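You operate a simulated robot arm through the tools that you are given. There is no shell and no other tool. Be economical: measure what you need, move in short steps, check, and stop when the job is done.

The job below is to be done with a simulated robot arm. You get a single attempt, and the scene is never put back.

JOB
Wipe plate 56, press the teal-tabbed film onto it and lay it in the teal tray.
Fine: pink cloth, then the yellow felt block; both go back.
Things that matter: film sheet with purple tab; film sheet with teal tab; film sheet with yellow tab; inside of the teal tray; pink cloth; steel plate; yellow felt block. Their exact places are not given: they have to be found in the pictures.

The check looks at the end state, three seconds after you hand in, the way a careful person would. Anything else that was tipped, shoved, dropped, spilled or broken makes it a failure. Flat cloth is picked up by pressing the open fingertips on it (5 to 10 N) and closing them slowly along it; thin cloth reads only 2 to 8 mm in the jaws.

ROBOT AND FRAMES
A 7-joint arm with a two-finger parallel gripper on a trunk, on a base that drives. Base frame: it is fixed to the floor where the robot stands at the start and does not move with it; the origin is under the middle of the robot, x ahead of it, y to its left, z up; the surface under the hand at the start is at about z = 0.85. Units: m, degrees, N and s.
With the tool pointing down near the work surface it reaches from about 0.3 to 0.72 m from the robot's upright axis, wherever it stands. Its first joint turns from -166.0 to 166.0 degrees. Places, roughly: inside of the teal tray [0.7, -0.3, 0.9]; yellow felt block (6x5x4 cm) [0.5, 0.2, 0.9]. Payload 1.57 kg.
Tool frame: the origin (TCP) lies between the finger pads and is the grasp point; the fingertips stand 0.03 m ahead of it; z points along the fingers, y is the line along which they close. The gripper opens to 0.08 m. The fingers are 0.017 m wide and 0.012 m thick; the gripper's body (0.04 by 0.082 m) begins 0.08 m behind the TCP.
Orientation is told as [roll, pitch, yaw] about the base's x, y, z axes, in that order, counted from this pose: with the fingers straight down and closing along the base's y, the tool's x points along the base's -x, its y along +y and its z along -z.

CONTROLS
- The arm moves only by the tool arm_command. Its argument "targets" is a list of rows, each a list of 7 numbers: the shift along the base's x, y, z in mm, then the turn, a rotation vector about the base's x, y, z in degrees, then the closure in counts, from 0 (fully open) to 255 (shut). In form: [[x, y, z, rx, ry, rz, hand], ...]. A call has 1 to 10 rows; each row is the pose to reach, as a shift and turn from the pose commanded when the call began. Each row takes 0.2 s and may step no farther than 0.05 m and 8.6 degrees from the row before; otherwise, or with a gripper value out of range, the whole call is refused. Where a pose cannot be reached the arm comes as near as it can. A force on the tool above 40 N (or 10 N above the force at the start of the call, whichever is more), or a blocked arm, ends the call early, and 0.2 s more pass. Each finger travels about 0.072 m/s and halts on what it meets, pressing with about 43 N; the grip force reading is that of the motor and also rises with nothing between the fingers. The clock runs only during rows and for 0.2 s after the last one: add rows that repeat a pose to give the fingers time. It gives the time, the measured TCP pose, the force on the tool (base axes), the opening and the grip force at its end, in the units of the frame above (readings bear some noise), with the torque about the TCP (base axes, N m) and any sound that the robot's microphone picked up.
- Cameras (640 x 400 px; columns grow to the right, rows downward): "scene" is now at [-0.0002, 0.1178, 1.4568]; the picture's right is [-0.28, -0.96, 0.00], its down [-0.68, 0.20, -0.70] and it looks along [0.67, -0.20, -0.71] (base axes); focal length 248 px, centre (320, 200). "wrist" rides on the gripper at [0.072, -0.007, -0.122] in the tool frame; the picture's right is [0.09, 1.00, 0.00], its down [-0.84, 0.08, -0.54] and it looks along [-0.54, 0.05, 0.84] (tool axes); focal length 238 px, centre (320, 200).
- get_image(camera): a new picture of that camera. No time passes.
- move_column(by): slides the trunk up (or, below 0, down) by that many m; the arm and the scene camera ride with it, the base frame stays. It gives what a move gives, with no picture.
- steer(legs): drives the robot by 1 to 6 legs, each [ahead, left, turn to the left] in m, m and degrees, along the robot's own axes; the way and the turn of a leg run together, so that a leg with both is an arc; at most 1.5 m and 180 degrees a leg. The arm and the cameras ride along, it lands a little off, and it stops where it bumps. It gives what a move gives.
- aim_head(pan, tilt): turns the head with the scene camera to pan (to the left, within 86 degrees either way) and tilt (down, from -29 to 69), counted from straight ahead of the robot. It gives what a move gives.
- probe_pixels(camera, pixels): for up to 12 pixels [column, row] of the newest picture of that camera ("zoom" is the newest enlarged one), the place [x, y, z] in the base frame of the surface seen there, good to about 0.003 m. No time passes.
- close_up(camera, box): a new picture of the part [left, top, right, bottom] of that camera's present view, enlarged. No time passes.
- hand_in(): hands the job in; it is judged then, once.

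Work in short steps. Measure before you move; look again where a grasp or a placing could have gone wrong, and mend it. You have 80 turns and 52 pictures in all, those below and enlarged ones among them. Open the gripper and draw the arm clear of the work before you hand the job in, unless the task says otherwise; then end with one line.

The tools are called after "Call:" as a command line: name --pt "numbers of a row" for each row, then --argument value for the rest, lists and objects as JSON in quotes. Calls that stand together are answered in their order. arm_command: Moves the arm, as the interface text tells. Its arguments: {"type":"object","properties":{"targets":{"type":"array","items":{"type":"array","items":{"type":"number"}}}},"required":["targets"]} The other tools are called the same way: move_column (by) slides the trunk up or down; steer (legs) drives the base; aim_head (pan, tilt) turns the head that bears the scene camera; get_image (camera) takes a picture; probe_pixels (camera, pixels) gives the place of the surface under pixels of a picture; close_up (camera, box) takes an enlarged picture of a part of a camera's view; hand_in () hands the job in.

At the start:

```text
time: 0.0
tool_pos: [0.3617, 0.1865, 1.1408]
tcp_rot: [0.0, 0.0, 0.0]
contact_force: [0.4, 0.3, 0.0]
ft_torque: [-0.03, 0.0, -0.02]
width: 0.0799
gripper_force: 0.2
trunk travel left (down, up): [-0.275, 0.205]
robot x, y, heading: [-0.0003, 0.0005, -0.1]
head pan, tilt: [-16.4, 45.5]
```

scene: 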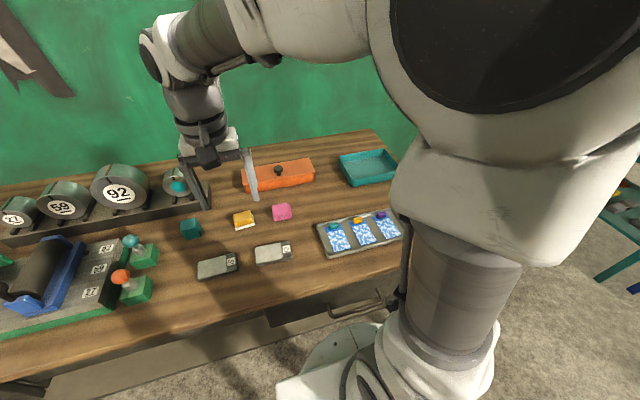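
wrist: 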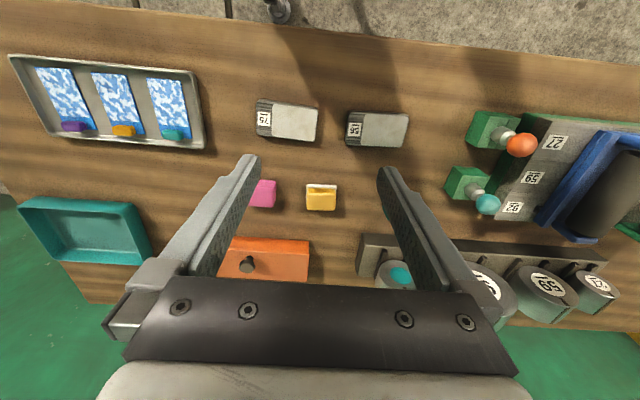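

The wrist view shows two plates at about (287,121) and (377,129), the film rack at (110,100), pink cloth (262,193) and felt (320,197). I enlarge these to read the labels.

Call:
close_up --camera "wrist" --box '[230, 80, 430, 220]'

Call:
close_up --camera "scene" --box '[160, 190, 420, 290]'

Call:
probe_pixels --camera "wrist" --pixels '[[263, 120], [316, 122], [354, 129], [402, 131], [320, 197], [262, 193], [170, 134], [185, 136], [155, 79], [183, 79], [200, 140], [85, 235]]'

```text
2.86 times, centred on (330, 150) of wrist
```

zoom: 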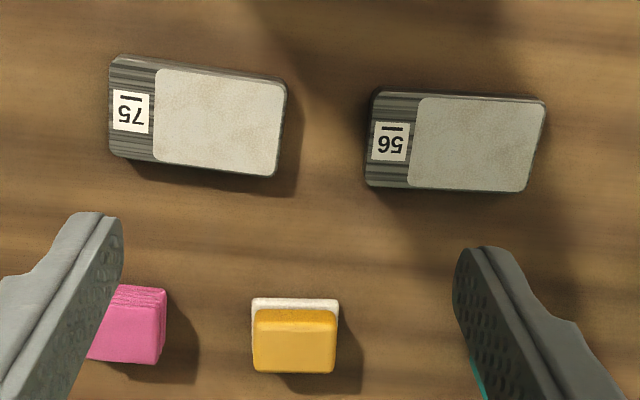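

```text
2.46 times, centred on (290, 240) of scene
```

zoom: 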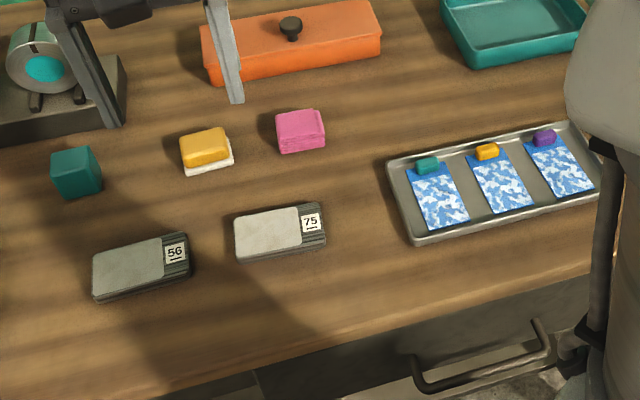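

```text
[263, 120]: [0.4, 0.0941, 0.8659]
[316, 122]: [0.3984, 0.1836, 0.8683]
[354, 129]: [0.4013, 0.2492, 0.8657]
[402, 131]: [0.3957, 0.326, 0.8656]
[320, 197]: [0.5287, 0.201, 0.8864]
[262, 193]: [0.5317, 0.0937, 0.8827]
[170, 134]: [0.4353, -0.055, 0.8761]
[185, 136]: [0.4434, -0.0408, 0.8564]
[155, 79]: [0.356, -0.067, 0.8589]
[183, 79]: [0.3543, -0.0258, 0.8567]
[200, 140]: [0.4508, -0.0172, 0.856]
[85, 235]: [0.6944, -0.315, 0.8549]
```

Plate 56 is the one at about (0.40, 0.29). I enlarge it, the teal film and the two tools to measure their edges.

Call:
close_up --camera "wrist" --box '[336, 100, 416, 150]'

Call:
probe_pixels --camera "zoom" --pixels '[[90, 90], [85, 290], [200, 110], [190, 300], [560, 110], [520, 330], [350, 200], [320, 395], [120, 200]]'

Call:
close_up --camera "wrist" --box '[130, 65, 226, 155]'

Call:
close_up --camera "wrist" --box '[240, 165, 360, 225]'

```text
8.00 times, centred on (376, 125) of wrist
```

zoom: 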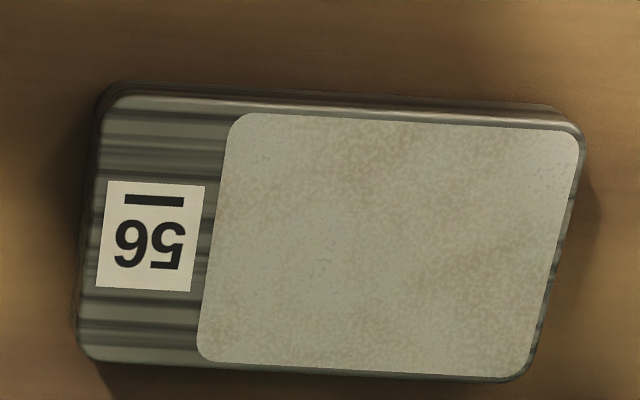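

```text
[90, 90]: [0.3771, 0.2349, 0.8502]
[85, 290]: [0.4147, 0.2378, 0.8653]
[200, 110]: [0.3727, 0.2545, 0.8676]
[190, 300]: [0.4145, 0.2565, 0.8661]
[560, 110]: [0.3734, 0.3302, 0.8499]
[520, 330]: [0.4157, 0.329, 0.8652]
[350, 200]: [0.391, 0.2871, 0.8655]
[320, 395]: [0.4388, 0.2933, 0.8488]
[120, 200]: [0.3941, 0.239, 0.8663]
```

```text
4.44 times, centred on (178, 110) of wrist
```

zoom: 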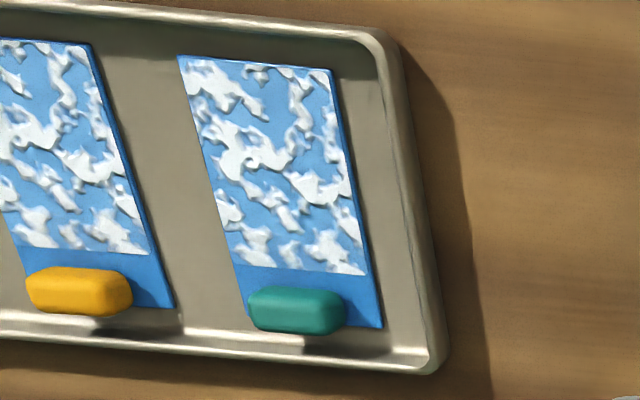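

```text
5.33 times, centred on (300, 195) of wrist
```

zoom: 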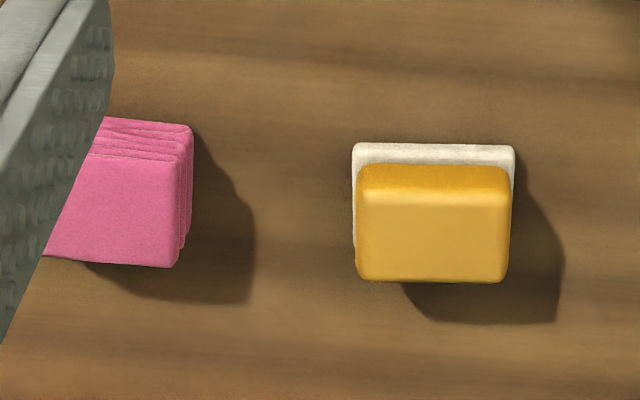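

I move in over the pink cloth with open fingers, staying at z≈1.0, to measure it closely.

Call:
arm_command --pt "28 -19 -24 0 0 0 0" --pt "56 -38 -48 0 0 0 0" --pt "84 -57 -72 0 0 0 0" --pt "112 -76 -96 0 0 0 0" --pt "140 -95 -120 0 0 0 0" --pt "140 -95 -120 0 0 0 0"

Call:
get_image --camera "wrist"

```text
time: 1.4
tool_pos: [0.5022, 0.0918, 1.022]
tcp_rot: [0.0, 0.0, 0.0]
contact_force: [-0.2, 0.0, -0.9]
ft_torque: [0.02, -0.03, -0.01]
width: 0.0799
gripper_force: 0.0
trunk travel left (down, up): [-0.275, 0.205]
robot x, y, heading: [0.001, -0.0005, 0.1]
head pan, tilt: [-16.4, 45.5]
```

```text
44 pictures are left
```

wrist: 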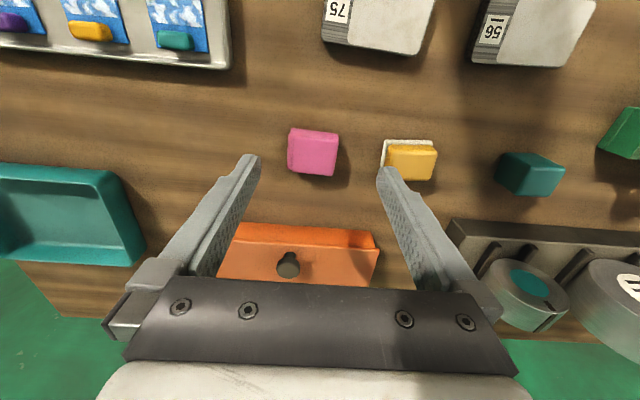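

The cloth pad shows at (314,151), felt block at (410,160). I probe their edges and top.

Call:
probe_pixels --camera "wrist" --pixels '[[314, 151], [292, 133], [335, 138], [290, 167], [329, 172], [312, 131], [410, 162], [390, 147], [433, 151], [389, 175], [431, 178], [406, 141]]'

```text
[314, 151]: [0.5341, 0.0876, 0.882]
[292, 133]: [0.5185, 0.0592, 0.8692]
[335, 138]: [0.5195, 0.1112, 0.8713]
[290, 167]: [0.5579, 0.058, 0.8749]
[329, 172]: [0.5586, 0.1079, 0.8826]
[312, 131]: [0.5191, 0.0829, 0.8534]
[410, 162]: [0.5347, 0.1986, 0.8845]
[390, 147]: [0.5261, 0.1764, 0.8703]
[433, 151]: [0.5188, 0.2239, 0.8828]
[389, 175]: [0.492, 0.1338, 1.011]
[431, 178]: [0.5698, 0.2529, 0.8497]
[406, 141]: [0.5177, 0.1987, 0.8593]
```

Cloth pad is about 4.2 × 5.2 cm centred at (0.539, 0.084), top 0.882. I come down with the tips at about z 0.862 and close on it.

Call:
arm_command --pt "37 -8 -30 0 0 0 0" --pt "37 -8 -70 0 0 0 0" --pt "37 -8 -100 0 0 0 0" --pt "37 -8 -130 0 0 0 0" --pt "37 -8 -130 0 0 0 0" --pt "37 -8 -130 0 0 0 60" --pt "37 -8 -130 0 0 0 100" --pt "37 -8 -130 0 0 0 140" --pt "37 -8 -130 0 0 0 180" --pt "37 -8 -130 0 0 0 255"

Call:
get_image --camera "wrist"

```text
time: 3.6
tool_pos: [0.5388, 0.0835, 0.8914]
tcp_rot: [-0.1, 0.0, 0.1]
contact_force: [0.9, 0.1, -0.1]
ft_torque: [0.03, 0.02, -0.01]
width: 0.0612
gripper_force: 43.1
trunk travel left (down, up): [-0.275, 0.205]
robot x, y, heading: [-0.0007, 0.0047, -0.2]
head pan, tilt: [-16.4, 45.5]
```

```text
43 pictures are left
```

wrist: 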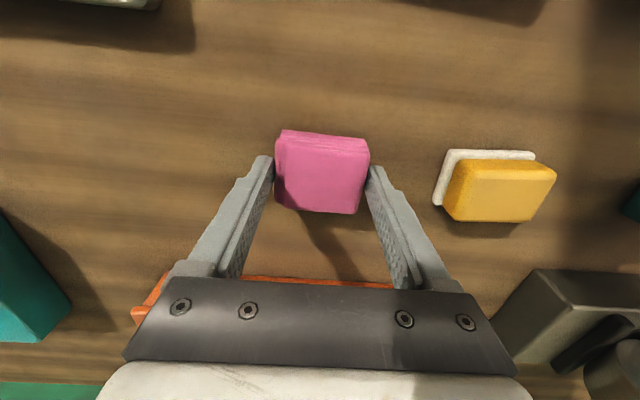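

Grip reads 43 N at 61 mm, cloth held. I lift and carry it over plate 56.

Call:
arm_command --pt "0 0 40 0 0 0 255" --pt "0 0 80 0 0 0 255" --pt "-25 38 80 0 0 0 255" --pt "-50 76 80 0 0 0 255" --pt "-75 114 80 0 0 0 255" --pt "-100 152 80 0 0 0 255" --pt "-125 190 80 0 0 0 255" --pt "-141 213 80 0 0 0 255" --pt "-141 213 50 0 0 0 255" --pt "-141 213 50 0 0 0 255"

Call:
get_image --camera "wrist"

Call:
get_image --camera "scene"

```text
time: 5.8
tool_pos: [0.3985, 0.2975, 0.9405]
tcp_rot: [0.0, 0.1, -0.1]
contact_force: [0.6, -0.3, -1.1]
ft_torque: [0.0, -0.02, 0.03]
width: 0.0609
gripper_force: 43.2
trunk travel left (down, up): [-0.275, 0.205]
robot x, y, heading: [0.0, 0.0016, 0.1]
head pan, tilt: [-16.4, 45.5]
```

```text
42 pictures are left
```

wrist: 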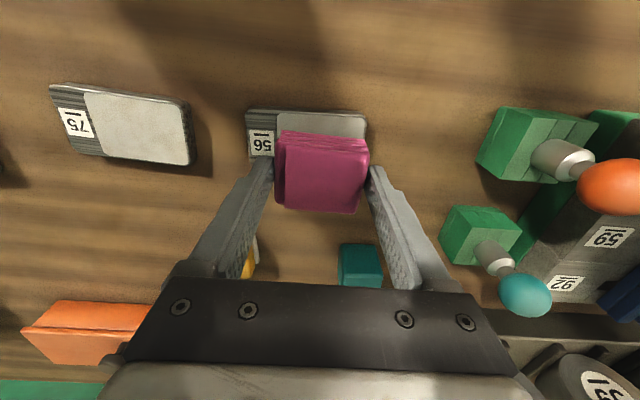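

```text
41 pictures are left
```

scene: 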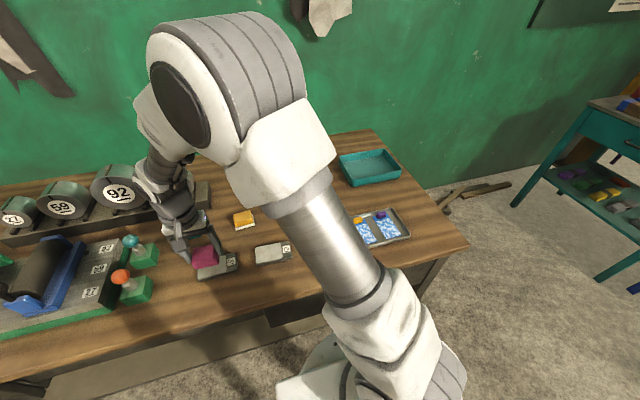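

Cloth is above plate 56. I lower it gradually until it presses.

Call:
arm_command --pt "0 0 -20 0 0 0 255" --pt "0 0 -30 0 0 0 255" --pt "0 0 -33 0 0 0 255" --pt "0 0 -35 0 0 0 255" --pt "0 0 -35 0 0 0 255"

```text
time: 7.0
tool_pos: [0.3987, 0.2958, 0.9066]
tcp_rot: [0.1, 0.0, 0.0]
contact_force: [0.1, -0.4, 2.1]
ft_torque: [0.01, -0.02, -0.05]
width: 0.061
gripper_force: 43.1
trunk travel left (down, up): [-0.275, 0.205]
robot x, y, heading: [-0.001, -0.0013, -0.2]
head pan, tilt: [-16.4, 45.5]
```

Light contact (2 N). I press 3 mm further.

Call:
arm_command --pt "0 0 -1 0 0 0 255" --pt "0 0 -2 0 0 0 255" --pt "0 0 -3 0 0 0 255" --pt "0 0 -3 0 0 0 255"

```text
time: 8.1
tool_pos: [0.3999, 0.2956, 0.9051]
tcp_rot: [0.2, -0.3, 0.0]
contact_force: [-6.3, -4.9, 18.8]
ft_torque: [-0.4, 0.43, -0.06]
width: 0.0609
gripper_force: 43.6
trunk travel left (down, up): [-0.275, 0.205]
robot x, y, heading: [0.0013, -0.002, 0.1]
head pan, tilt: [-16.4, 45.5]
stopped in row 4: the force on the tool passed its limit at 41 N (the readings are from after the stop); the commanded pose is now the measured one
```

Too stiff; I back off about 1 mm and wipe with small strokes across the bright field.

Call:
arm_command --pt "0 0 1 0 0 0 255" --pt "0 0 1 0 0 0 255" --pt "0 6 1 0 0 0 255" --pt "0 12 1 0 0 0 255" --pt "0 4 1 0 0 0 255" --pt "0 -6 1 0 0 0 255" --pt "0 -10 1 0 0 0 255" --pt "0 0 1 0 0 0 255"

```text
time: 9.9
tool_pos: [0.4004, 0.2929, 0.9055]
tcp_rot: [0.1, -0.1, -0.2]
contact_force: [-1.3, -9.2, 18.3]
ft_torque: [0.03, 0.01, -0.03]
width: 0.0608
gripper_force: 42.8
trunk travel left (down, up): [-0.275, 0.205]
robot x, y, heading: [-0.001, 0.0012, 0.0]
head pan, tilt: [-16.4, 45.5]
```

Wiping runs at about 18 N without tripping. I continue with strokes offset towards both long edges.

Call:
arm_command --pt "-6 0 0.5 0 0 0 255" --pt "-11 4 0.5 0 0 0 255" --pt "-11 15 0.5 0 0 0 255" --pt "-11 4 0.5 0 0 0 255" --pt "-11 -7 0.5 0 0 0 255" --pt "0 -7 0.5 0 0 0 255" --pt "9 -7 0.5 0 0 0 255" --pt "9 4 0.5 0 0 0 255" --pt "9 15 0.5 0 0 0 255" --pt "0 15 0.5 0 0 0 255"

Call:
get_image --camera "wrist"

```text
time: 12.1
tool_pos: [0.399, 0.3121, 0.9056]
tcp_rot: [0.2, -0.3, 0.1]
contact_force: [2.5, -0.3, 6.5]
ft_torque: [-0.16, -0.05, 0.04]
width: 0.0606
gripper_force: 42.8
trunk travel left (down, up): [-0.275, 0.205]
robot x, y, heading: [0.0071, -0.0013, 0.1]
head pan, tilt: [-16.4, 45.5]
```

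```text
40 pictures are left
```

wrist: 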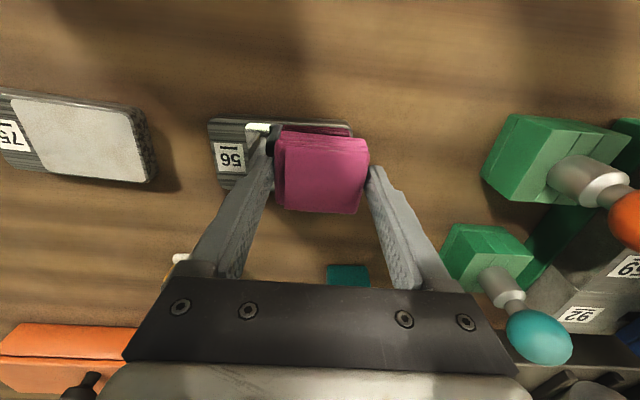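

The field now looks shiny near (258,128). I lift the cloth and look at the whole face.

Call:
arm_command --pt "0 0 25 0 0 0 255" --pt "0 0 65 0 0 0 255" --pt "30 0 95 0 0 0 255" --pt "60 -30 95 0 0 0 255" --pt "80 -70 95 0 0 0 255" --pt "80 -70 95 0 0 0 255"

Call:
get_image --camera "wrist"

Call:
close_up --camera "scene" --box '[170, 220, 300, 300]'

```text
time: 13.5
tool_pos: [0.4784, 0.2419, 1.0039]
tcp_rot: [0.1, -0.2, 0.0]
contact_force: [0.6, 0.7, -0.5]
ft_torque: [0.02, 0.02, 0.04]
width: 0.061
gripper_force: 43.4
trunk travel left (down, up): [-0.275, 0.205]
robot x, y, heading: [-0.0048, 0.0017, -0.1]
head pan, tilt: [-16.4, 45.5]
```

```text
39 pictures are left
```

wrist: 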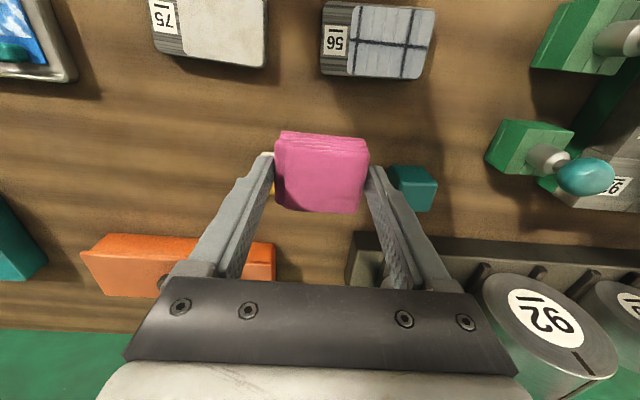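

```text
4.92 times, centred on (235, 260) of scene
```

zoom: 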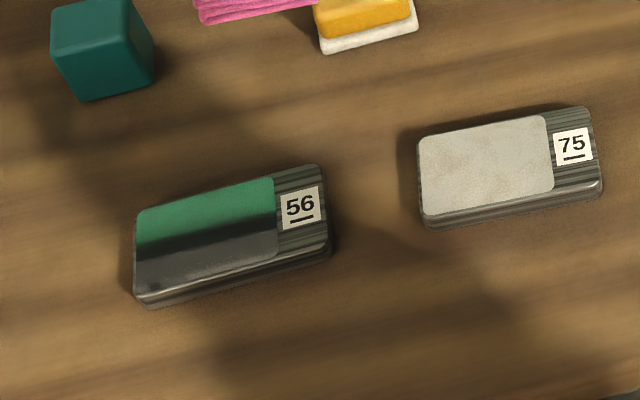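

The wiped field is now mirror-like (reflecting the wall and ceiling). I check it close up for leftover dull spots.

Call:
close_up --camera "wrist" --box '[310, 0, 450, 85]'

Call:
close_up --camera "scene" --box '[190, 250, 245, 285]'

```text
4.57 times, centred on (380, 42) of wrist
```

zoom: 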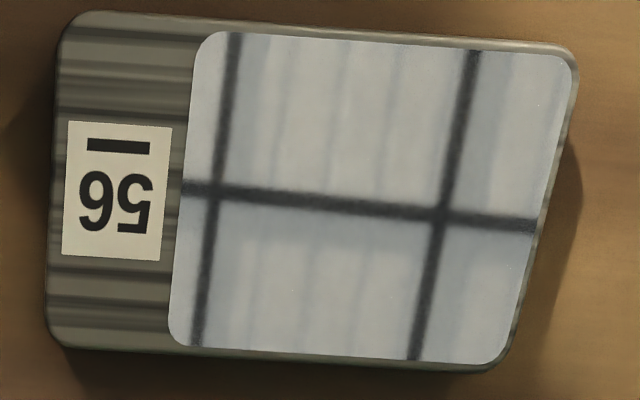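

```text
11.43 times, centred on (218, 268) of scene
```

zoom: 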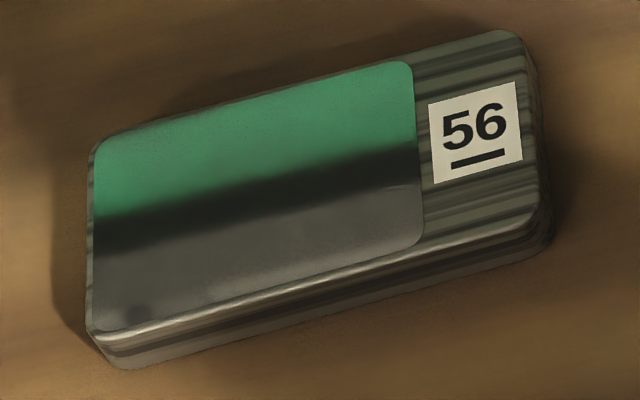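

The field is fully clean. I return the cloth to its spot (0.539, 0.084).

Call:
arm_command --pt "15 -40 0 0 0 0 255" --pt "30 -80 0 0 0 0 255" --pt "45 -120 0 0 0 0 255" --pt "60 -158 0 0 0 0 255" --pt "60 -158 -40 0 0 0 255" --pt "60 -158 -80 0 0 0 255" --pt "60 -158 -100 0 0 0 255" --pt "60 -158 -107 0 0 0 255" --pt "60 -158 -107 0 0 0 255"

```text
time: 15.5
tool_pos: [0.5372, 0.0816, 0.8933]
tcp_rot: [0.1, -0.2, 0.1]
contact_force: [-0.5, -0.4, -1.4]
ft_torque: [-0.03, 0.04, 0.0]
width: 0.0607
gripper_force: 43.1
trunk travel left (down, up): [-0.275, 0.205]
robot x, y, heading: [0.0008, 0.0026, -0.1]
head pan, tilt: [-16.4, 45.5]
```

The cloth is about 2 mm above the table; I lower it the rest, open, and rise.

Call:
arm_command --pt "1 2 -2 0 0 0 255" --pt "1 2 -2 0 0 0 255" --pt "1 2 -2 0 0 0 200" --pt "1 2 -2 0 0 0 0" --pt "1 2 -2 0 0 0 0" --pt "1 2 15 0 0 0 0" --pt "1 2 60 0 0 0 0" --pt "1 2 100 0 0 0 0" --pt "1 2 100 0 0 0 0"

Call:
get_image --camera "wrist"

```text
time: 17.5
tool_pos: [0.5409, 0.0851, 0.9972]
tcp_rot: [0.2, -0.1, -0.1]
contact_force: [0.8, -0.5, 0.4]
ft_torque: [-0.02, 0.0, -0.03]
width: 0.08
gripper_force: 0.0
trunk travel left (down, up): [-0.275, 0.205]
robot x, y, heading: [0.0022, -0.0013, -0.0]
head pan, tilt: [-16.4, 45.5]
```

```text
35 pictures are left
```

wrist: 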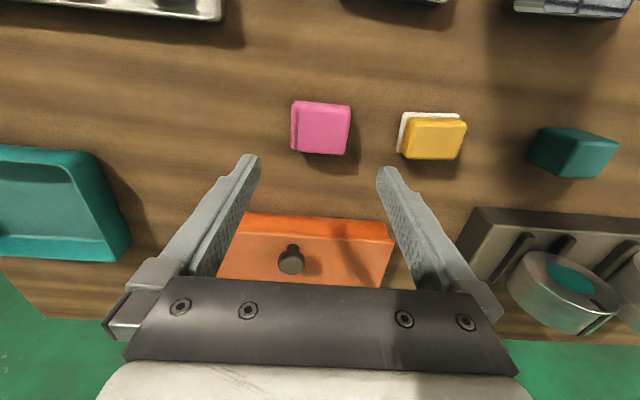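

Cloth is back in place. Next I go look at the teal film from close by.

Call:
arm_command --pt "-32 -22 10 0 0 0 0" --pt "-64 -44 10 0 0 0 0" --pt "-96 -66 10 0 0 0 0" --pt "-128 -88 10 0 0 0 0" --pt "-160 -110 10 0 0 0 0" --pt "-191 -130 10 0 0 0 0" --pt "-191 -130 10 0 0 0 0"

Call:
get_image --camera "wrist"

```text
time: 19.1
tool_pos: [0.3498, -0.0459, 1.0035]
tcp_rot: [0.2, -0.3, 0.1]
contact_force: [-0.7, 0.2, -0.3]
ft_torque: [0.0, -0.01, -0.01]
width: 0.0799
gripper_force: 0.1
trunk travel left (down, up): [-0.275, 0.205]
robot x, y, heading: [0.002, 0.0009, -0.0]
head pan, tilt: [-16.4, 45.5]
```

```text
34 pictures are left
```

wrist: 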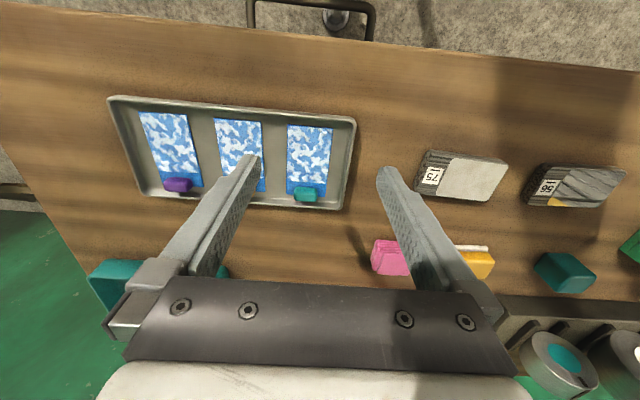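

Teal film spans about (288–333, 126–203). I enlarge and probe its corners and tab.

Call:
close_up --camera "wrist" --box '[270, 110, 366, 220]'

```text
3.64 times, centred on (318, 165) of wrist
```

zoom: 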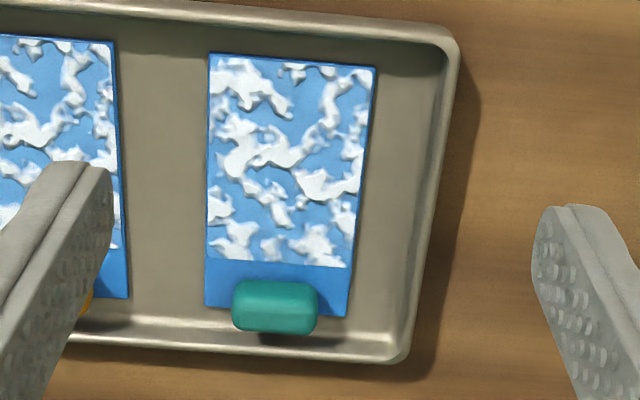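

Call:
probe_pixels --camera "zoom" --pixels '[[211, 57], [370, 70], [209, 255], [347, 265], [207, 302], [343, 313], [275, 298], [238, 296], [312, 298], [275, 285], [240, 60], [390, 180]]'

```text
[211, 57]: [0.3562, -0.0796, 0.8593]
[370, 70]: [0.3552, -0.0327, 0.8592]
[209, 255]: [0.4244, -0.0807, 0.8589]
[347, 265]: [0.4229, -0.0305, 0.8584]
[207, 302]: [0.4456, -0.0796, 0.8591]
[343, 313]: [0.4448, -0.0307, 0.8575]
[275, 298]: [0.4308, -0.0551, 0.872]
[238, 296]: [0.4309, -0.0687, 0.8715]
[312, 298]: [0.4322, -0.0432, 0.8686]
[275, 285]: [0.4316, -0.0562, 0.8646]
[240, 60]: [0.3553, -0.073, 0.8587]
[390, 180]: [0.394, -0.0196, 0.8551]
```

Film covers x 0.355–0.445, y −0.080…−0.031; I still need the tab's top extent, and the teal tray's inner dimensions.

Call:
probe_pixels --camera "zoom" --pixels '[[275, 305], [275, 312], [275, 320], [275, 328], [275, 334], [234, 310], [317, 310], [238, 325], [313, 325]]'

Call:
get_image --camera "scene"

```text
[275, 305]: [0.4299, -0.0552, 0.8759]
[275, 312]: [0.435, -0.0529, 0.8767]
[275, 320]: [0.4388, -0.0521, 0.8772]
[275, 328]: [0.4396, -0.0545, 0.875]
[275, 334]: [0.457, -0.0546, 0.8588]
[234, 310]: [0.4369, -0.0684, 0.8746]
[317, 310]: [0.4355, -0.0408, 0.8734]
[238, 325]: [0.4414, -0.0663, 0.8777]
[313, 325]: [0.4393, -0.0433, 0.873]
```

```text
32 pictures are left
```

scene: 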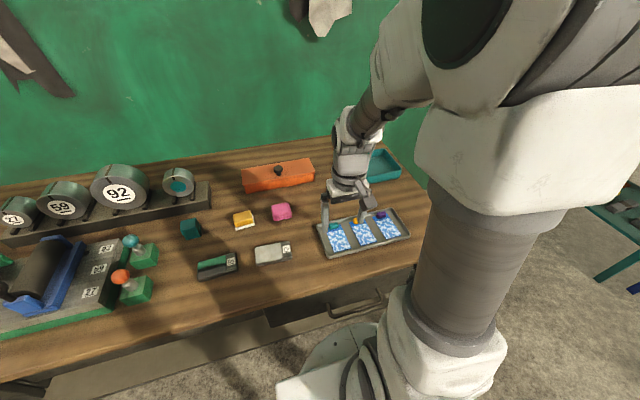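

Tab is centred at (0.4355, −0.055), 11 × 27 mm, top 0.877. I pre-close to 40 mm, go down over it and grip across its length.

Call:
arm_command --pt "30 -9 0 0 0 0 127" --pt "60 -9 0 0 0 0 127" --pt "86 -9 0 0 0 0 127" --pt "86 -9 -40 0 0 0 127" --pt "86 -9 -75 0 0 0 127" --pt "86 -9 -100 0 0 0 127" --pt "86 -9 -100 0 0 0 127"

Call:
get_image --camera "wrist"

```text
time: 20.7
tool_pos: [0.4379, -0.0524, 0.9025]
tcp_rot: [0.2, -0.2, 0.0]
contact_force: [-0.6, 0.3, 0.0]
ft_torque: [-0.01, -0.04, -0.02]
width: 0.0401
gripper_force: 0.0
trunk travel left (down, up): [-0.275, 0.205]
robot x, y, heading: [0.0005, -0.0004, -0.0]
head pan, tilt: [-16.4, 45.5]
```

```text
31 pictures are left
```

wrist: 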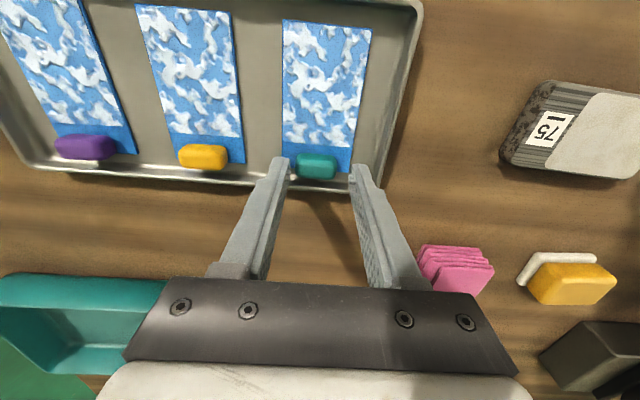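

Tab (317,165) sits between the fingertips. I go down 9 mm and close gently.

Call:
arm_command --pt "-2 -2 -5 0 0 0 127" --pt "-2 -2 -9 0 0 0 127" --pt "-2 -2 -9 0 0 0 145" --pt "-2 -2 -9 0 0 0 165" --pt "-2 -2 -9 0 0 0 190" --pt "-2 -2 -9 0 0 0 255" --pt "-2 -2 -9 0 0 0 255"

```text
time: 22.3
tool_pos: [0.4335, -0.0545, 0.8939]
tcp_rot: [0.1, -0.2, 0.0]
contact_force: [0.2, -0.2, 0.0]
ft_torque: [0.01, -0.01, -0.01]
width: 0.0284
gripper_force: 38.1
trunk travel left (down, up): [-0.275, 0.205]
robot x, y, heading: [-0.0003, 0.0007, -0.1]
head pan, tilt: [-16.4, 45.5]
```

Gripped at 28.4 mm, matching the tab. I lift straight up and look.

Call:
arm_command --pt "0 0 5 0 0 0 255" --pt "0 0 15 0 0 0 255" --pt "0 0 35 0 0 0 255" --pt "0 0 70 0 0 0 255" --pt "0 0 100 0 0 0 255" --pt "0 0 100 0 0 0 255"

Call:
get_image --camera "wrist"

Call:
get_image --camera "scene"

```text
time: 23.7
tool_pos: [0.4349, -0.0551, 0.9949]
tcp_rot: [0.2, -0.2, -0.1]
contact_force: [0.7, 0.3, -0.1]
ft_torque: [0.02, -0.04, 0.0]
width: 0.0286
gripper_force: 38.6
trunk travel left (down, up): [-0.275, 0.205]
robot x, y, heading: [0.0022, 0.0005, 0.0]
head pan, tilt: [-16.4, 45.5]
```

```text
30 pictures are left
```

wrist: 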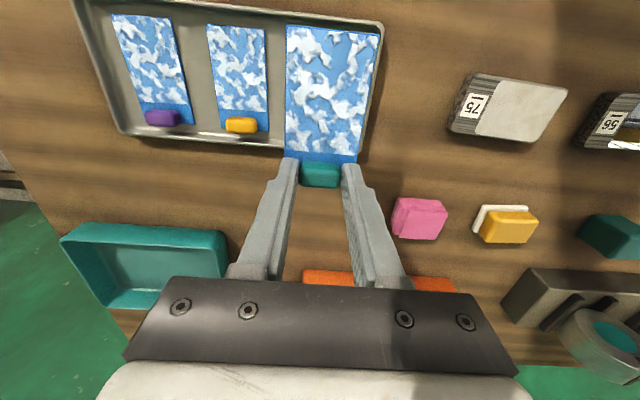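

```text
29 pictures are left
```

scene: 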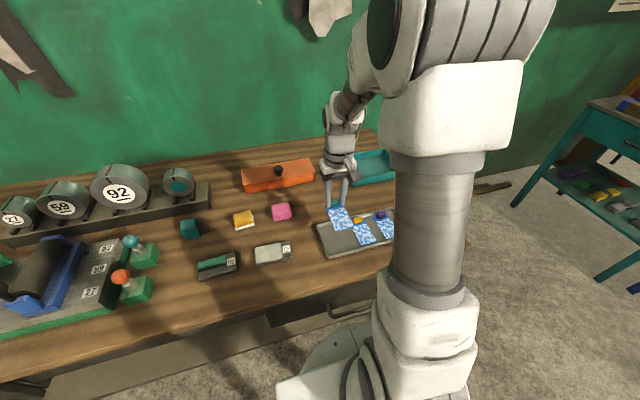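

The film came up alone and hangs about level. I probe its tilt, plus the teal tray's edges.

Call:
probe_pixels --camera "wrist" --pixels '[[290, 30], [375, 38], [290, 150], [352, 155], [62, 240], [226, 233], [85, 246], [215, 247], [110, 300], [180, 265], [115, 295]]'

Call:
probe_pixels --camera "scene" --pixels '[[380, 151], [398, 165], [370, 183], [402, 177], [375, 165], [386, 168]]'

```text
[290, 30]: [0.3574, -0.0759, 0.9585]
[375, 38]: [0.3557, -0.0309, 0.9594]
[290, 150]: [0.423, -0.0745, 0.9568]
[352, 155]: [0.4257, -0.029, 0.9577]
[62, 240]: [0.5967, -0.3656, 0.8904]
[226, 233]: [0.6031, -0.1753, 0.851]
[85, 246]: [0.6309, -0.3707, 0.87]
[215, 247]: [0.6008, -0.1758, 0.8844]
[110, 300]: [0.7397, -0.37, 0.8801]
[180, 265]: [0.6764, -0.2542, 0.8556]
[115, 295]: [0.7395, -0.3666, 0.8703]
```

```text
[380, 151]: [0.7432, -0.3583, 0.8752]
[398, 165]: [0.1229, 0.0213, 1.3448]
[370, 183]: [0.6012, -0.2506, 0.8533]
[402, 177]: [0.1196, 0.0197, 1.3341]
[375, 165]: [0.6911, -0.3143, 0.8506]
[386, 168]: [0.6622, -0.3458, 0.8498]
```

Film is level (z≈0.958, so 37 mm below the TCP). I carry it 110 mm to the left at the same height so the whole of plate 56 is visible and measure that.

Call:
arm_command --pt "-5 40 8 0 0 0 255" --pt "-10 80 16 0 0 0 255" --pt "-20 120 24 0 0 0 255" --pt "-30 150 24 0 0 0 255" --pt "-30 150 24 0 0 0 255"

Call:
get_image --camera "wrist"

```text
time: 24.9
tool_pos: [0.4036, 0.0969, 1.0172]
tcp_rot: [0.1, -0.2, -0.1]
contact_force: [-0.2, 0.5, 0.3]
ft_torque: [-0.01, 0.0, 0.0]
width: 0.0285
gripper_force: 38.8
trunk travel left (down, up): [-0.275, 0.205]
robot x, y, heading: [0.0003, -0.0009, -0.2]
head pan, tilt: [-16.4, 45.5]
```

```text
28 pictures are left
```

wrist: 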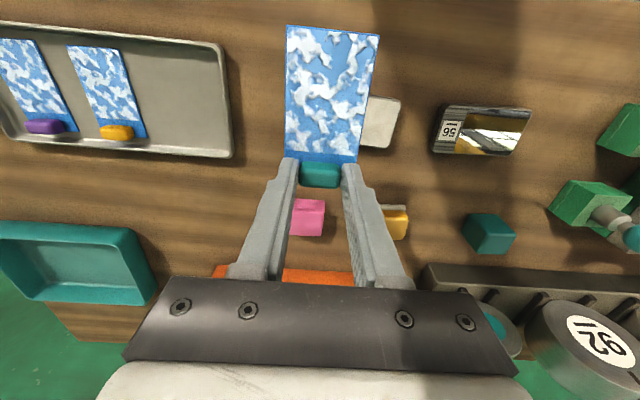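

Call:
close_up --camera "wrist" --box '[424, 95, 544, 165]'

```text
5.33 times, centred on (484, 130) of wrist
```

zoom: 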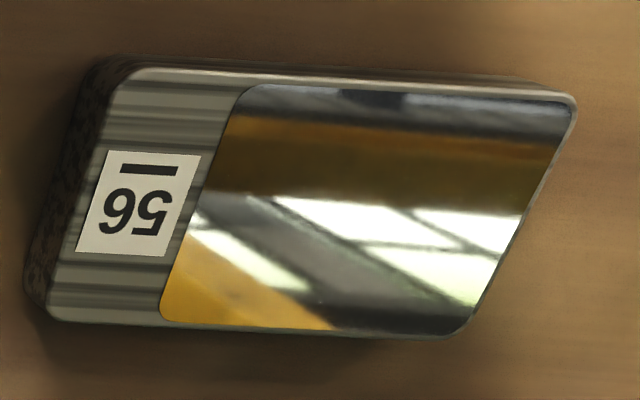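

The field's edges are clear in the zoom; I probe points just inside the field corners and the plate's edges, on the real top.

Call:
probe_pixels --camera "zoom" --pixels '[[400, 96], [300, 90], [550, 104], [195, 205], [222, 140], [180, 260], [515, 220], [485, 280], [545, 160], [250, 321], [400, 328], [62, 270]]'

Call:
probe_pixels --camera "wrist" --pixels '[[600, 205], [630, 238], [625, 110]]'

```text
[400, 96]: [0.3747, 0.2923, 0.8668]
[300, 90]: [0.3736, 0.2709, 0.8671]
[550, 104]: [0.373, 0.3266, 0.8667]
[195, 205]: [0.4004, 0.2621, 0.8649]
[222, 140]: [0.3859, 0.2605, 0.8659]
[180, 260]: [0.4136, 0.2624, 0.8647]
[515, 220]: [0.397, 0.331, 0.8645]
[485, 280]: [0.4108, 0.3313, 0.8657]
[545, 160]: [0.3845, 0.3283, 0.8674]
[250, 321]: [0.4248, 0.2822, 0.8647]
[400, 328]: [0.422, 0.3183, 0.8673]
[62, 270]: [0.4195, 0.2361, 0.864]
```

```text
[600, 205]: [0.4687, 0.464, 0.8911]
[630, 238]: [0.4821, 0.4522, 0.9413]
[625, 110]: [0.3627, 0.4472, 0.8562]
```

Field centre is about (0.399, 0.297), edges turned about +2.5°. I carry the film over while turning it ~+91° so the tab will stick out past the plate's free end and leave label 56 uncovered.

Call:
arm_command --pt "0 24 0 0 0 8.5 255" --pt "0 48 0 0 0 17 255" --pt "0 72 0 0 0 25.5 255" --pt "0 96 0 0 0 34 255" --pt "0 120 0 0 0 42.5 255" --pt "-1 144 0 0 0 51 255" --pt "-2 168 0 0 0 59.5 255" --pt "-3 192 0 0 0 68 255" --pt "-4 216 0 0 0 76.5 255" --pt "-5 244 0 0 0 85 255"

Call:
arm_command --pt "0 0 -20 0 0 6.5 255" --pt "0 0 -45 0 0 6.5 255" --pt "0 0 -45 0 0 6.5 255"

Call:
get_image --camera "wrist"

Call:
close_up --camera "scene" --box '[150, 210, 310, 310]'

```text
time: 27.1
tool_pos: [0.3981, 0.3402, 1.0193]
tcp_rot: [0.1, -0.3, 85.1]
contact_force: [-0.4, -0.4, -0.3]
ft_torque: [0.0, -0.01, -0.02]
width: 0.0284
gripper_force: 38.7
trunk travel left (down, up): [-0.275, 0.205]
robot x, y, heading: [0.0022, -0.002, 0.1]
head pan, tilt: [-16.4, 45.5]
```

```text
time: 27.9
tool_pos: [0.3976, 0.3395, 0.9732]
tcp_rot: [0.2, -0.2, 91.6]
contact_force: [-0.2, -0.7, 0.7]
ft_torque: [0.02, 0.03, -0.01]
width: 0.0283
gripper_force: 38.3
trunk travel left (down, up): [-0.275, 0.205]
robot x, y, heading: [0.0011, 0.002, 0.2]
head pan, tilt: [-16.4, 45.5]
```

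```text
26 pictures are left
```

wrist: 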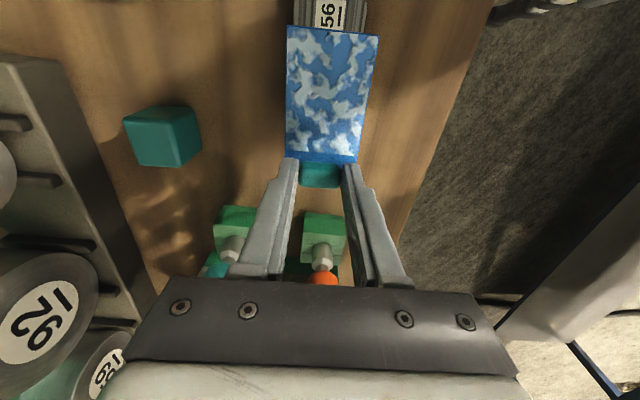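

```text
4.00 times, centred on (230, 260) of scene
```

zoom: 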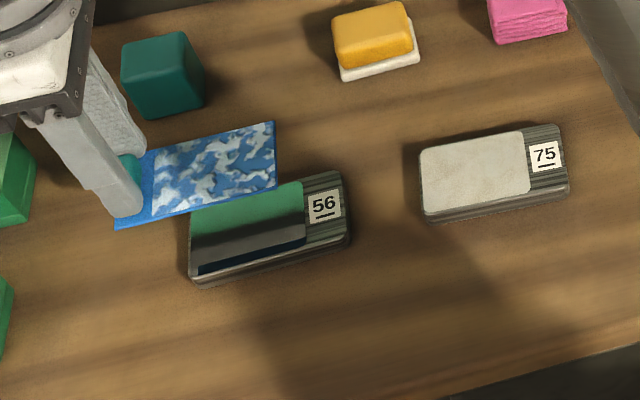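

I probe the film's corners in this pose to work out the final offset.

Call:
probe_pixels --camera "wrist" --pixels '[[288, 29], [376, 37], [287, 150], [357, 158], [330, 60], [330, 150], [294, 12], [367, 18], [324, 12]]'

Call:
probe_pixels --camera "zoom" --pixels '[[272, 124], [275, 185], [160, 152], [152, 217], [302, 184], [303, 236], [200, 272]]'

```text
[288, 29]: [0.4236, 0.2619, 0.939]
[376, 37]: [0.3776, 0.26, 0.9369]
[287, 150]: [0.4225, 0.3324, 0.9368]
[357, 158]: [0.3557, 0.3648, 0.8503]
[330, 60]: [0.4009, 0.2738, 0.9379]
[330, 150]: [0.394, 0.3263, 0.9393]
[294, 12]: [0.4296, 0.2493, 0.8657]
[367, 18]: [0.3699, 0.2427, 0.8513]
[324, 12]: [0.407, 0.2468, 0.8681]
```

```text
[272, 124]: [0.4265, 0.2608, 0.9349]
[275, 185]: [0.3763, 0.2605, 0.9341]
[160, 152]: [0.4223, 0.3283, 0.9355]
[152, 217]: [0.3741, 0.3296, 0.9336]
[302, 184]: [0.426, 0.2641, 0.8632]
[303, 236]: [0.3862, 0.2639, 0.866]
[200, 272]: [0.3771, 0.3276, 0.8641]
```

Print area is at y 0.261–0.329 versus field 0.262–0.332; x agrees within 1 mm. I shift +2 mm in y and lower until it touches.

Call:
arm_command --pt "0 2 -30 0 0 0 255" --pt "0 2 -55 0 0 0 255" --pt "0 2 -63 0 0 0 255" --pt "0 2 -66 0 0 0 255" --pt "0 2 -67 0 0 0 255" --pt "0 2 -67 0 0 0 255"

Call:
close_up --camera "scene" --box '[170, 220, 270, 300]'

```text
time: 29.3
tool_pos: [0.3988, 0.3422, 0.9048]
tcp_rot: [0.1, -0.3, 91.6]
contact_force: [0.3, 0.5, 0.2]
ft_torque: [0.01, 0.01, 0.0]
width: 0.0285
gripper_force: 38.6
trunk travel left (down, up): [-0.275, 0.205]
robot x, y, heading: [0.0013, 0.0002, -0.1]
head pan, tilt: [-16.4, 45.5]
```

```text
5.00 times, centred on (220, 260) of scene
```

zoom: 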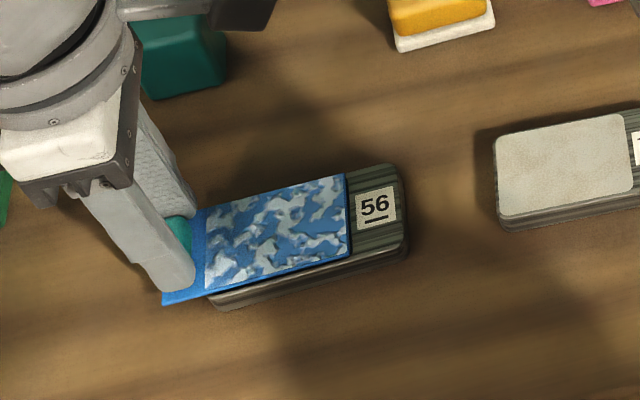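

Well aligned but not yet touching (force 0.2 N). I creep down further.

Call:
arm_command --pt "0 0 -1 0 0 0 255" --pt "0 0 -2 0 0 0 255" --pt "0 0 -2.5 0 0 0 255" --pt "0 0 -2.5 0 0 0 255"

Call:
close_up --camera "scene" --box '[190, 240, 250, 288]'

```text
time: 30.3
tool_pos: [0.3988, 0.3418, 0.9053]
tcp_rot: [0.1, -0.3, 91.5]
contact_force: [-1.8, -0.3, 6.5]
ft_torque: [-0.31, 0.04, -0.04]
width: 0.0286
gripper_force: 38.4
trunk travel left (down, up): [-0.275, 0.205]
robot x, y, heading: [0.0001, -0.0016, -0.1]
head pan, tilt: [-16.4, 45.5]
```

```text
8.33 times, centred on (220, 264) of scene
```

zoom: 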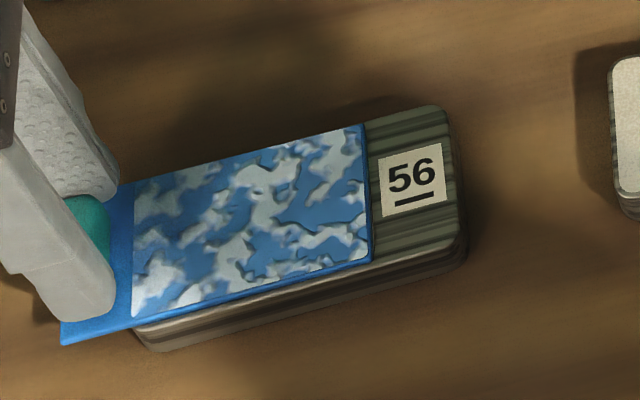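

Contact at 6.5 N. I probe the film's and plate's long edges to check the lateral centring.

Call:
probe_pixels --camera "zoom" --pixels '[[270, 284], [275, 297], [365, 256], [250, 156], [362, 128], [300, 140], [368, 120], [420, 240], [430, 110], [374, 200], [440, 160]]'

```text
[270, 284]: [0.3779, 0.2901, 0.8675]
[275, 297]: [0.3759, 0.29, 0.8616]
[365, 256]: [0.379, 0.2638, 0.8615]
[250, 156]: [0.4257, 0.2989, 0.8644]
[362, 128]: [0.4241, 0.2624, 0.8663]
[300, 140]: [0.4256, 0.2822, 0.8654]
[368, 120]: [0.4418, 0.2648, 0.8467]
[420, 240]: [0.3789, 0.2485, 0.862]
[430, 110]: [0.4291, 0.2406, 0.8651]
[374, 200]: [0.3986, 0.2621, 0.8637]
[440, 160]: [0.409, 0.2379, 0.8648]
```

Film sits about 1.5 mm too far in x. I lift slightly, shift −1.5 mm, set it down and release.

Call:
arm_command --pt "0 0 1.5 0 0 0 255" --pt "-1.5 0 1.5 0 0 0 255" --pt "-1.5 0 0 0 0 0 255" --pt "-1.5 0 -1.5 0 0 0 255" --pt "-1.5 0 -1.5 0 0 0 255"

Call:
arm_command --pt "0 0 0 0 0 0 200" --pt "0 0 0 0 0 0 140" --pt "0 0 0 0 0 0 110" --pt "0 0 0 0 0 0 110"

Call:
close_up --camera "scene" --box '[190, 240, 250, 288]'

```text
time: 31.5
tool_pos: [0.3965, 0.3405, 0.9042]
tcp_rot: [0.0, -0.2, 91.5]
contact_force: [-1.7, 0.3, 16.8]
ft_torque: [-0.68, 0.08, -0.06]
width: 0.0287
gripper_force: 38.6
trunk travel left (down, up): [-0.275, 0.205]
robot x, y, heading: [0.0049, 0.0001, 0.0]
head pan, tilt: [-16.4, 45.5]
```

```text
time: 32.5
tool_pos: [0.3972, 0.3397, 0.9039]
tcp_rot: [0.2, -0.3, 91.6]
contact_force: [0.4, -0.1, -0.7]
ft_torque: [-0.02, -0.01, 0.02]
width: 0.0454
gripper_force: 0.0
trunk travel left (down, up): [-0.275, 0.205]
robot x, y, heading: [0.0021, -0.0003, -0.3]
head pan, tilt: [-16.4, 45.5]
```

```text
8.33 times, centred on (220, 264) of scene
```

zoom: 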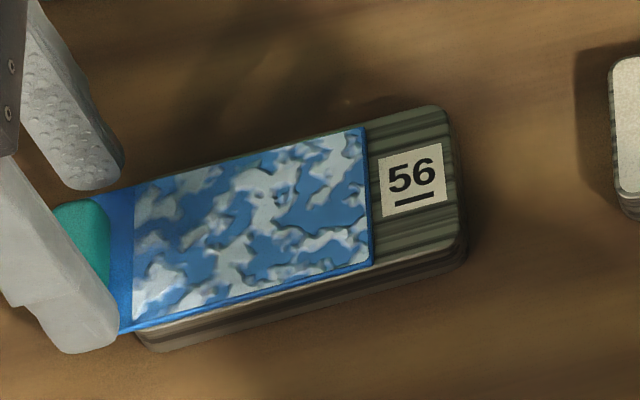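

Film is released and lies within the field. I rise straight up and then look from above before pressing.

Call:
arm_command --pt "0 0 15 0 0 0 110" --pt "0 0 50 0 0 0 60" --pt "0 0 90 0 0 0 0" --pt "0 -15 110 0 0 -8.5 0" --pt "0 -40 110 0 0 -17 0" --pt "0 -65 110 0 0 -25.5 0" --pt "0 -90 110 0 0 -34 0" --pt "0 -115 110 0 0 -42.5 0" --pt "10 -120 110 0 0 -51 0" --pt "20 -125 110 0 0 -59.5 0"

Call:
arm_command --pt "20 -5 0 0 0 -8 0" --pt "40 -10 0 0 0 -16 0" --pt "60 -10 0 0 0 -24 0" --pt "80 -10 0 0 0 -31.6 0" --pt "80 -10 0 0 0 -31.6 0"

Call:
get_image --camera "wrist"

Call:
close_up --camera "scene" --box '[180, 230, 260, 294]'

```text
time: 34.7
tool_pos: [0.4166, 0.2163, 1.013]
tcp_rot: [0.1, -0.1, 31.9]
contact_force: [0.8, -0.3, -0.9]
ft_torque: [-0.01, 0.05, 0.02]
width: 0.0798
gripper_force: 0.1
trunk travel left (down, up): [-0.275, 0.205]
robot x, y, heading: [-0.0006, -0.0006, 0.3]
head pan, tilt: [-16.4, 45.5]
```

```text
time: 35.9
tool_pos: [0.4983, 0.2055, 1.0121]
tcp_rot: [0.0, -0.1, 0.2]
contact_force: [-1.0, 0.2, 0.2]
ft_torque: [-0.02, 0.0, 0.0]
width: 0.0799
gripper_force: 0.1
trunk travel left (down, up): [-0.275, 0.205]
robot x, y, heading: [-0.0, -0.0005, 0.1]
head pan, tilt: [-16.4, 45.5]
```

```text
21 pictures are left
```

wrist: 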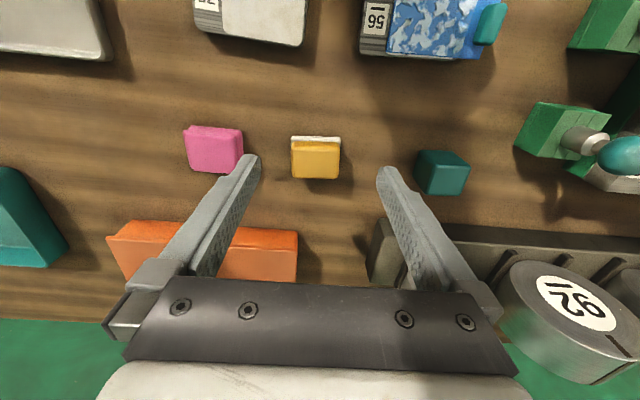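

```text
6.25 times, centred on (220, 262) of scene
```

zoom: 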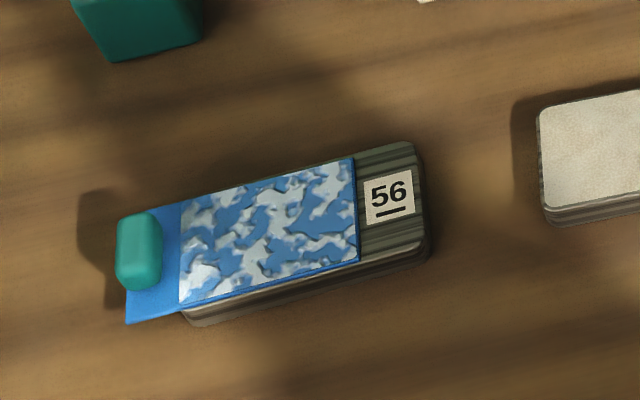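

The film is well placed, the label is free, and the bumpy print probably shows unpressed air. Now the felt block at (315,158): I probe it.

Call:
probe_pixels --camera "wrist" --pixels '[[293, 152], [338, 155], [315, 140], [293, 139], [339, 141], [315, 155], [315, 176], [295, 175], [336, 176], [443, 160]]'

Call:
close_up --camera "scene" --box '[210, 190, 310, 240]'

```text
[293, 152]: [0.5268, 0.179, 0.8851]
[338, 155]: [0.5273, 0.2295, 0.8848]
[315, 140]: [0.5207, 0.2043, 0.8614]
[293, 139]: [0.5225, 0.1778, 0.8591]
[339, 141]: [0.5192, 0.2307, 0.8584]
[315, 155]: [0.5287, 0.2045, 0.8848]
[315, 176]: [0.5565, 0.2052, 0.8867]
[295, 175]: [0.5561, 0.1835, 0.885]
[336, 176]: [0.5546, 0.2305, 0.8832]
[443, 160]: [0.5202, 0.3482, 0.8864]
```

```text
6.40 times, centred on (260, 215) of scene
```

zoom: 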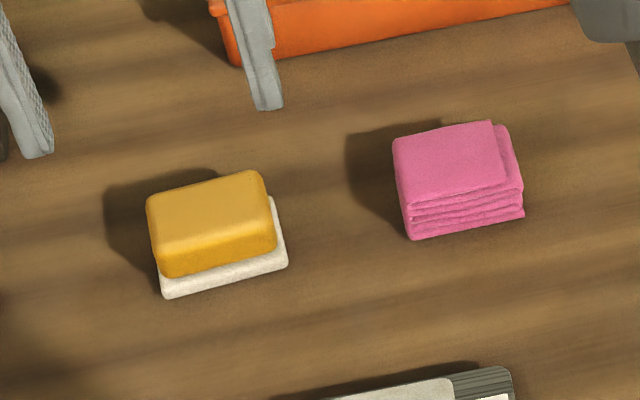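

Felt block is centred at (0.541, 0.2045), top 0.886. I descend with tips at about 0.865, just above the white felt, and close.

Call:
arm_command --pt "20 -1 -20 0 0 0 0" --pt "43 -1 -50 0 0 0 0" --pt "43 -1 -90 0 0 0 0" --pt "43 -1 -117 0 0 0 0" --pt "43 -1 -117 0 0 0 0" --pt "43 -1 -117 0 0 0 40" --pt "43 -1 -117 0 0 0 70" --pt "43 -1 -117 0 0 0 110" --pt "43 -1 -117 0 0 0 255" --pt "43 -1 -117 0 0 0 255"

Call:
get_image --camera "wrist"

```text
time: 38.1
tool_pos: [0.5401, 0.2065, 0.8965]
tcp_rot: [0.2, -0.2, 0.4]
contact_force: [0.3, 0.2, -0.3]
ft_torque: [0.03, -0.01, -0.01]
width: 0.0596
gripper_force: 43.2
trunk travel left (down, up): [-0.275, 0.205]
robot x, y, heading: [-0.0006, 0.0016, -0.5]
head pan, tilt: [-16.4, 45.5]
```

```text
18 pictures are left
```

wrist: 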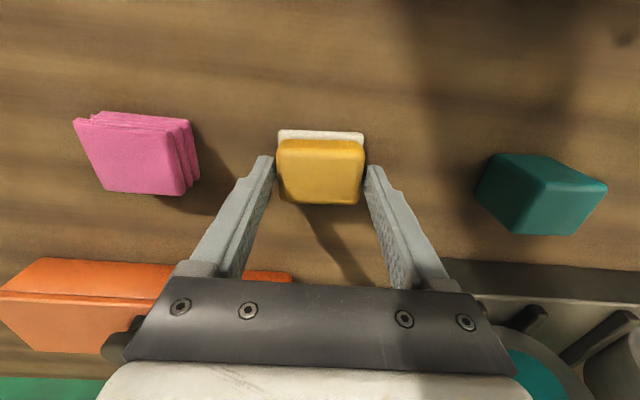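

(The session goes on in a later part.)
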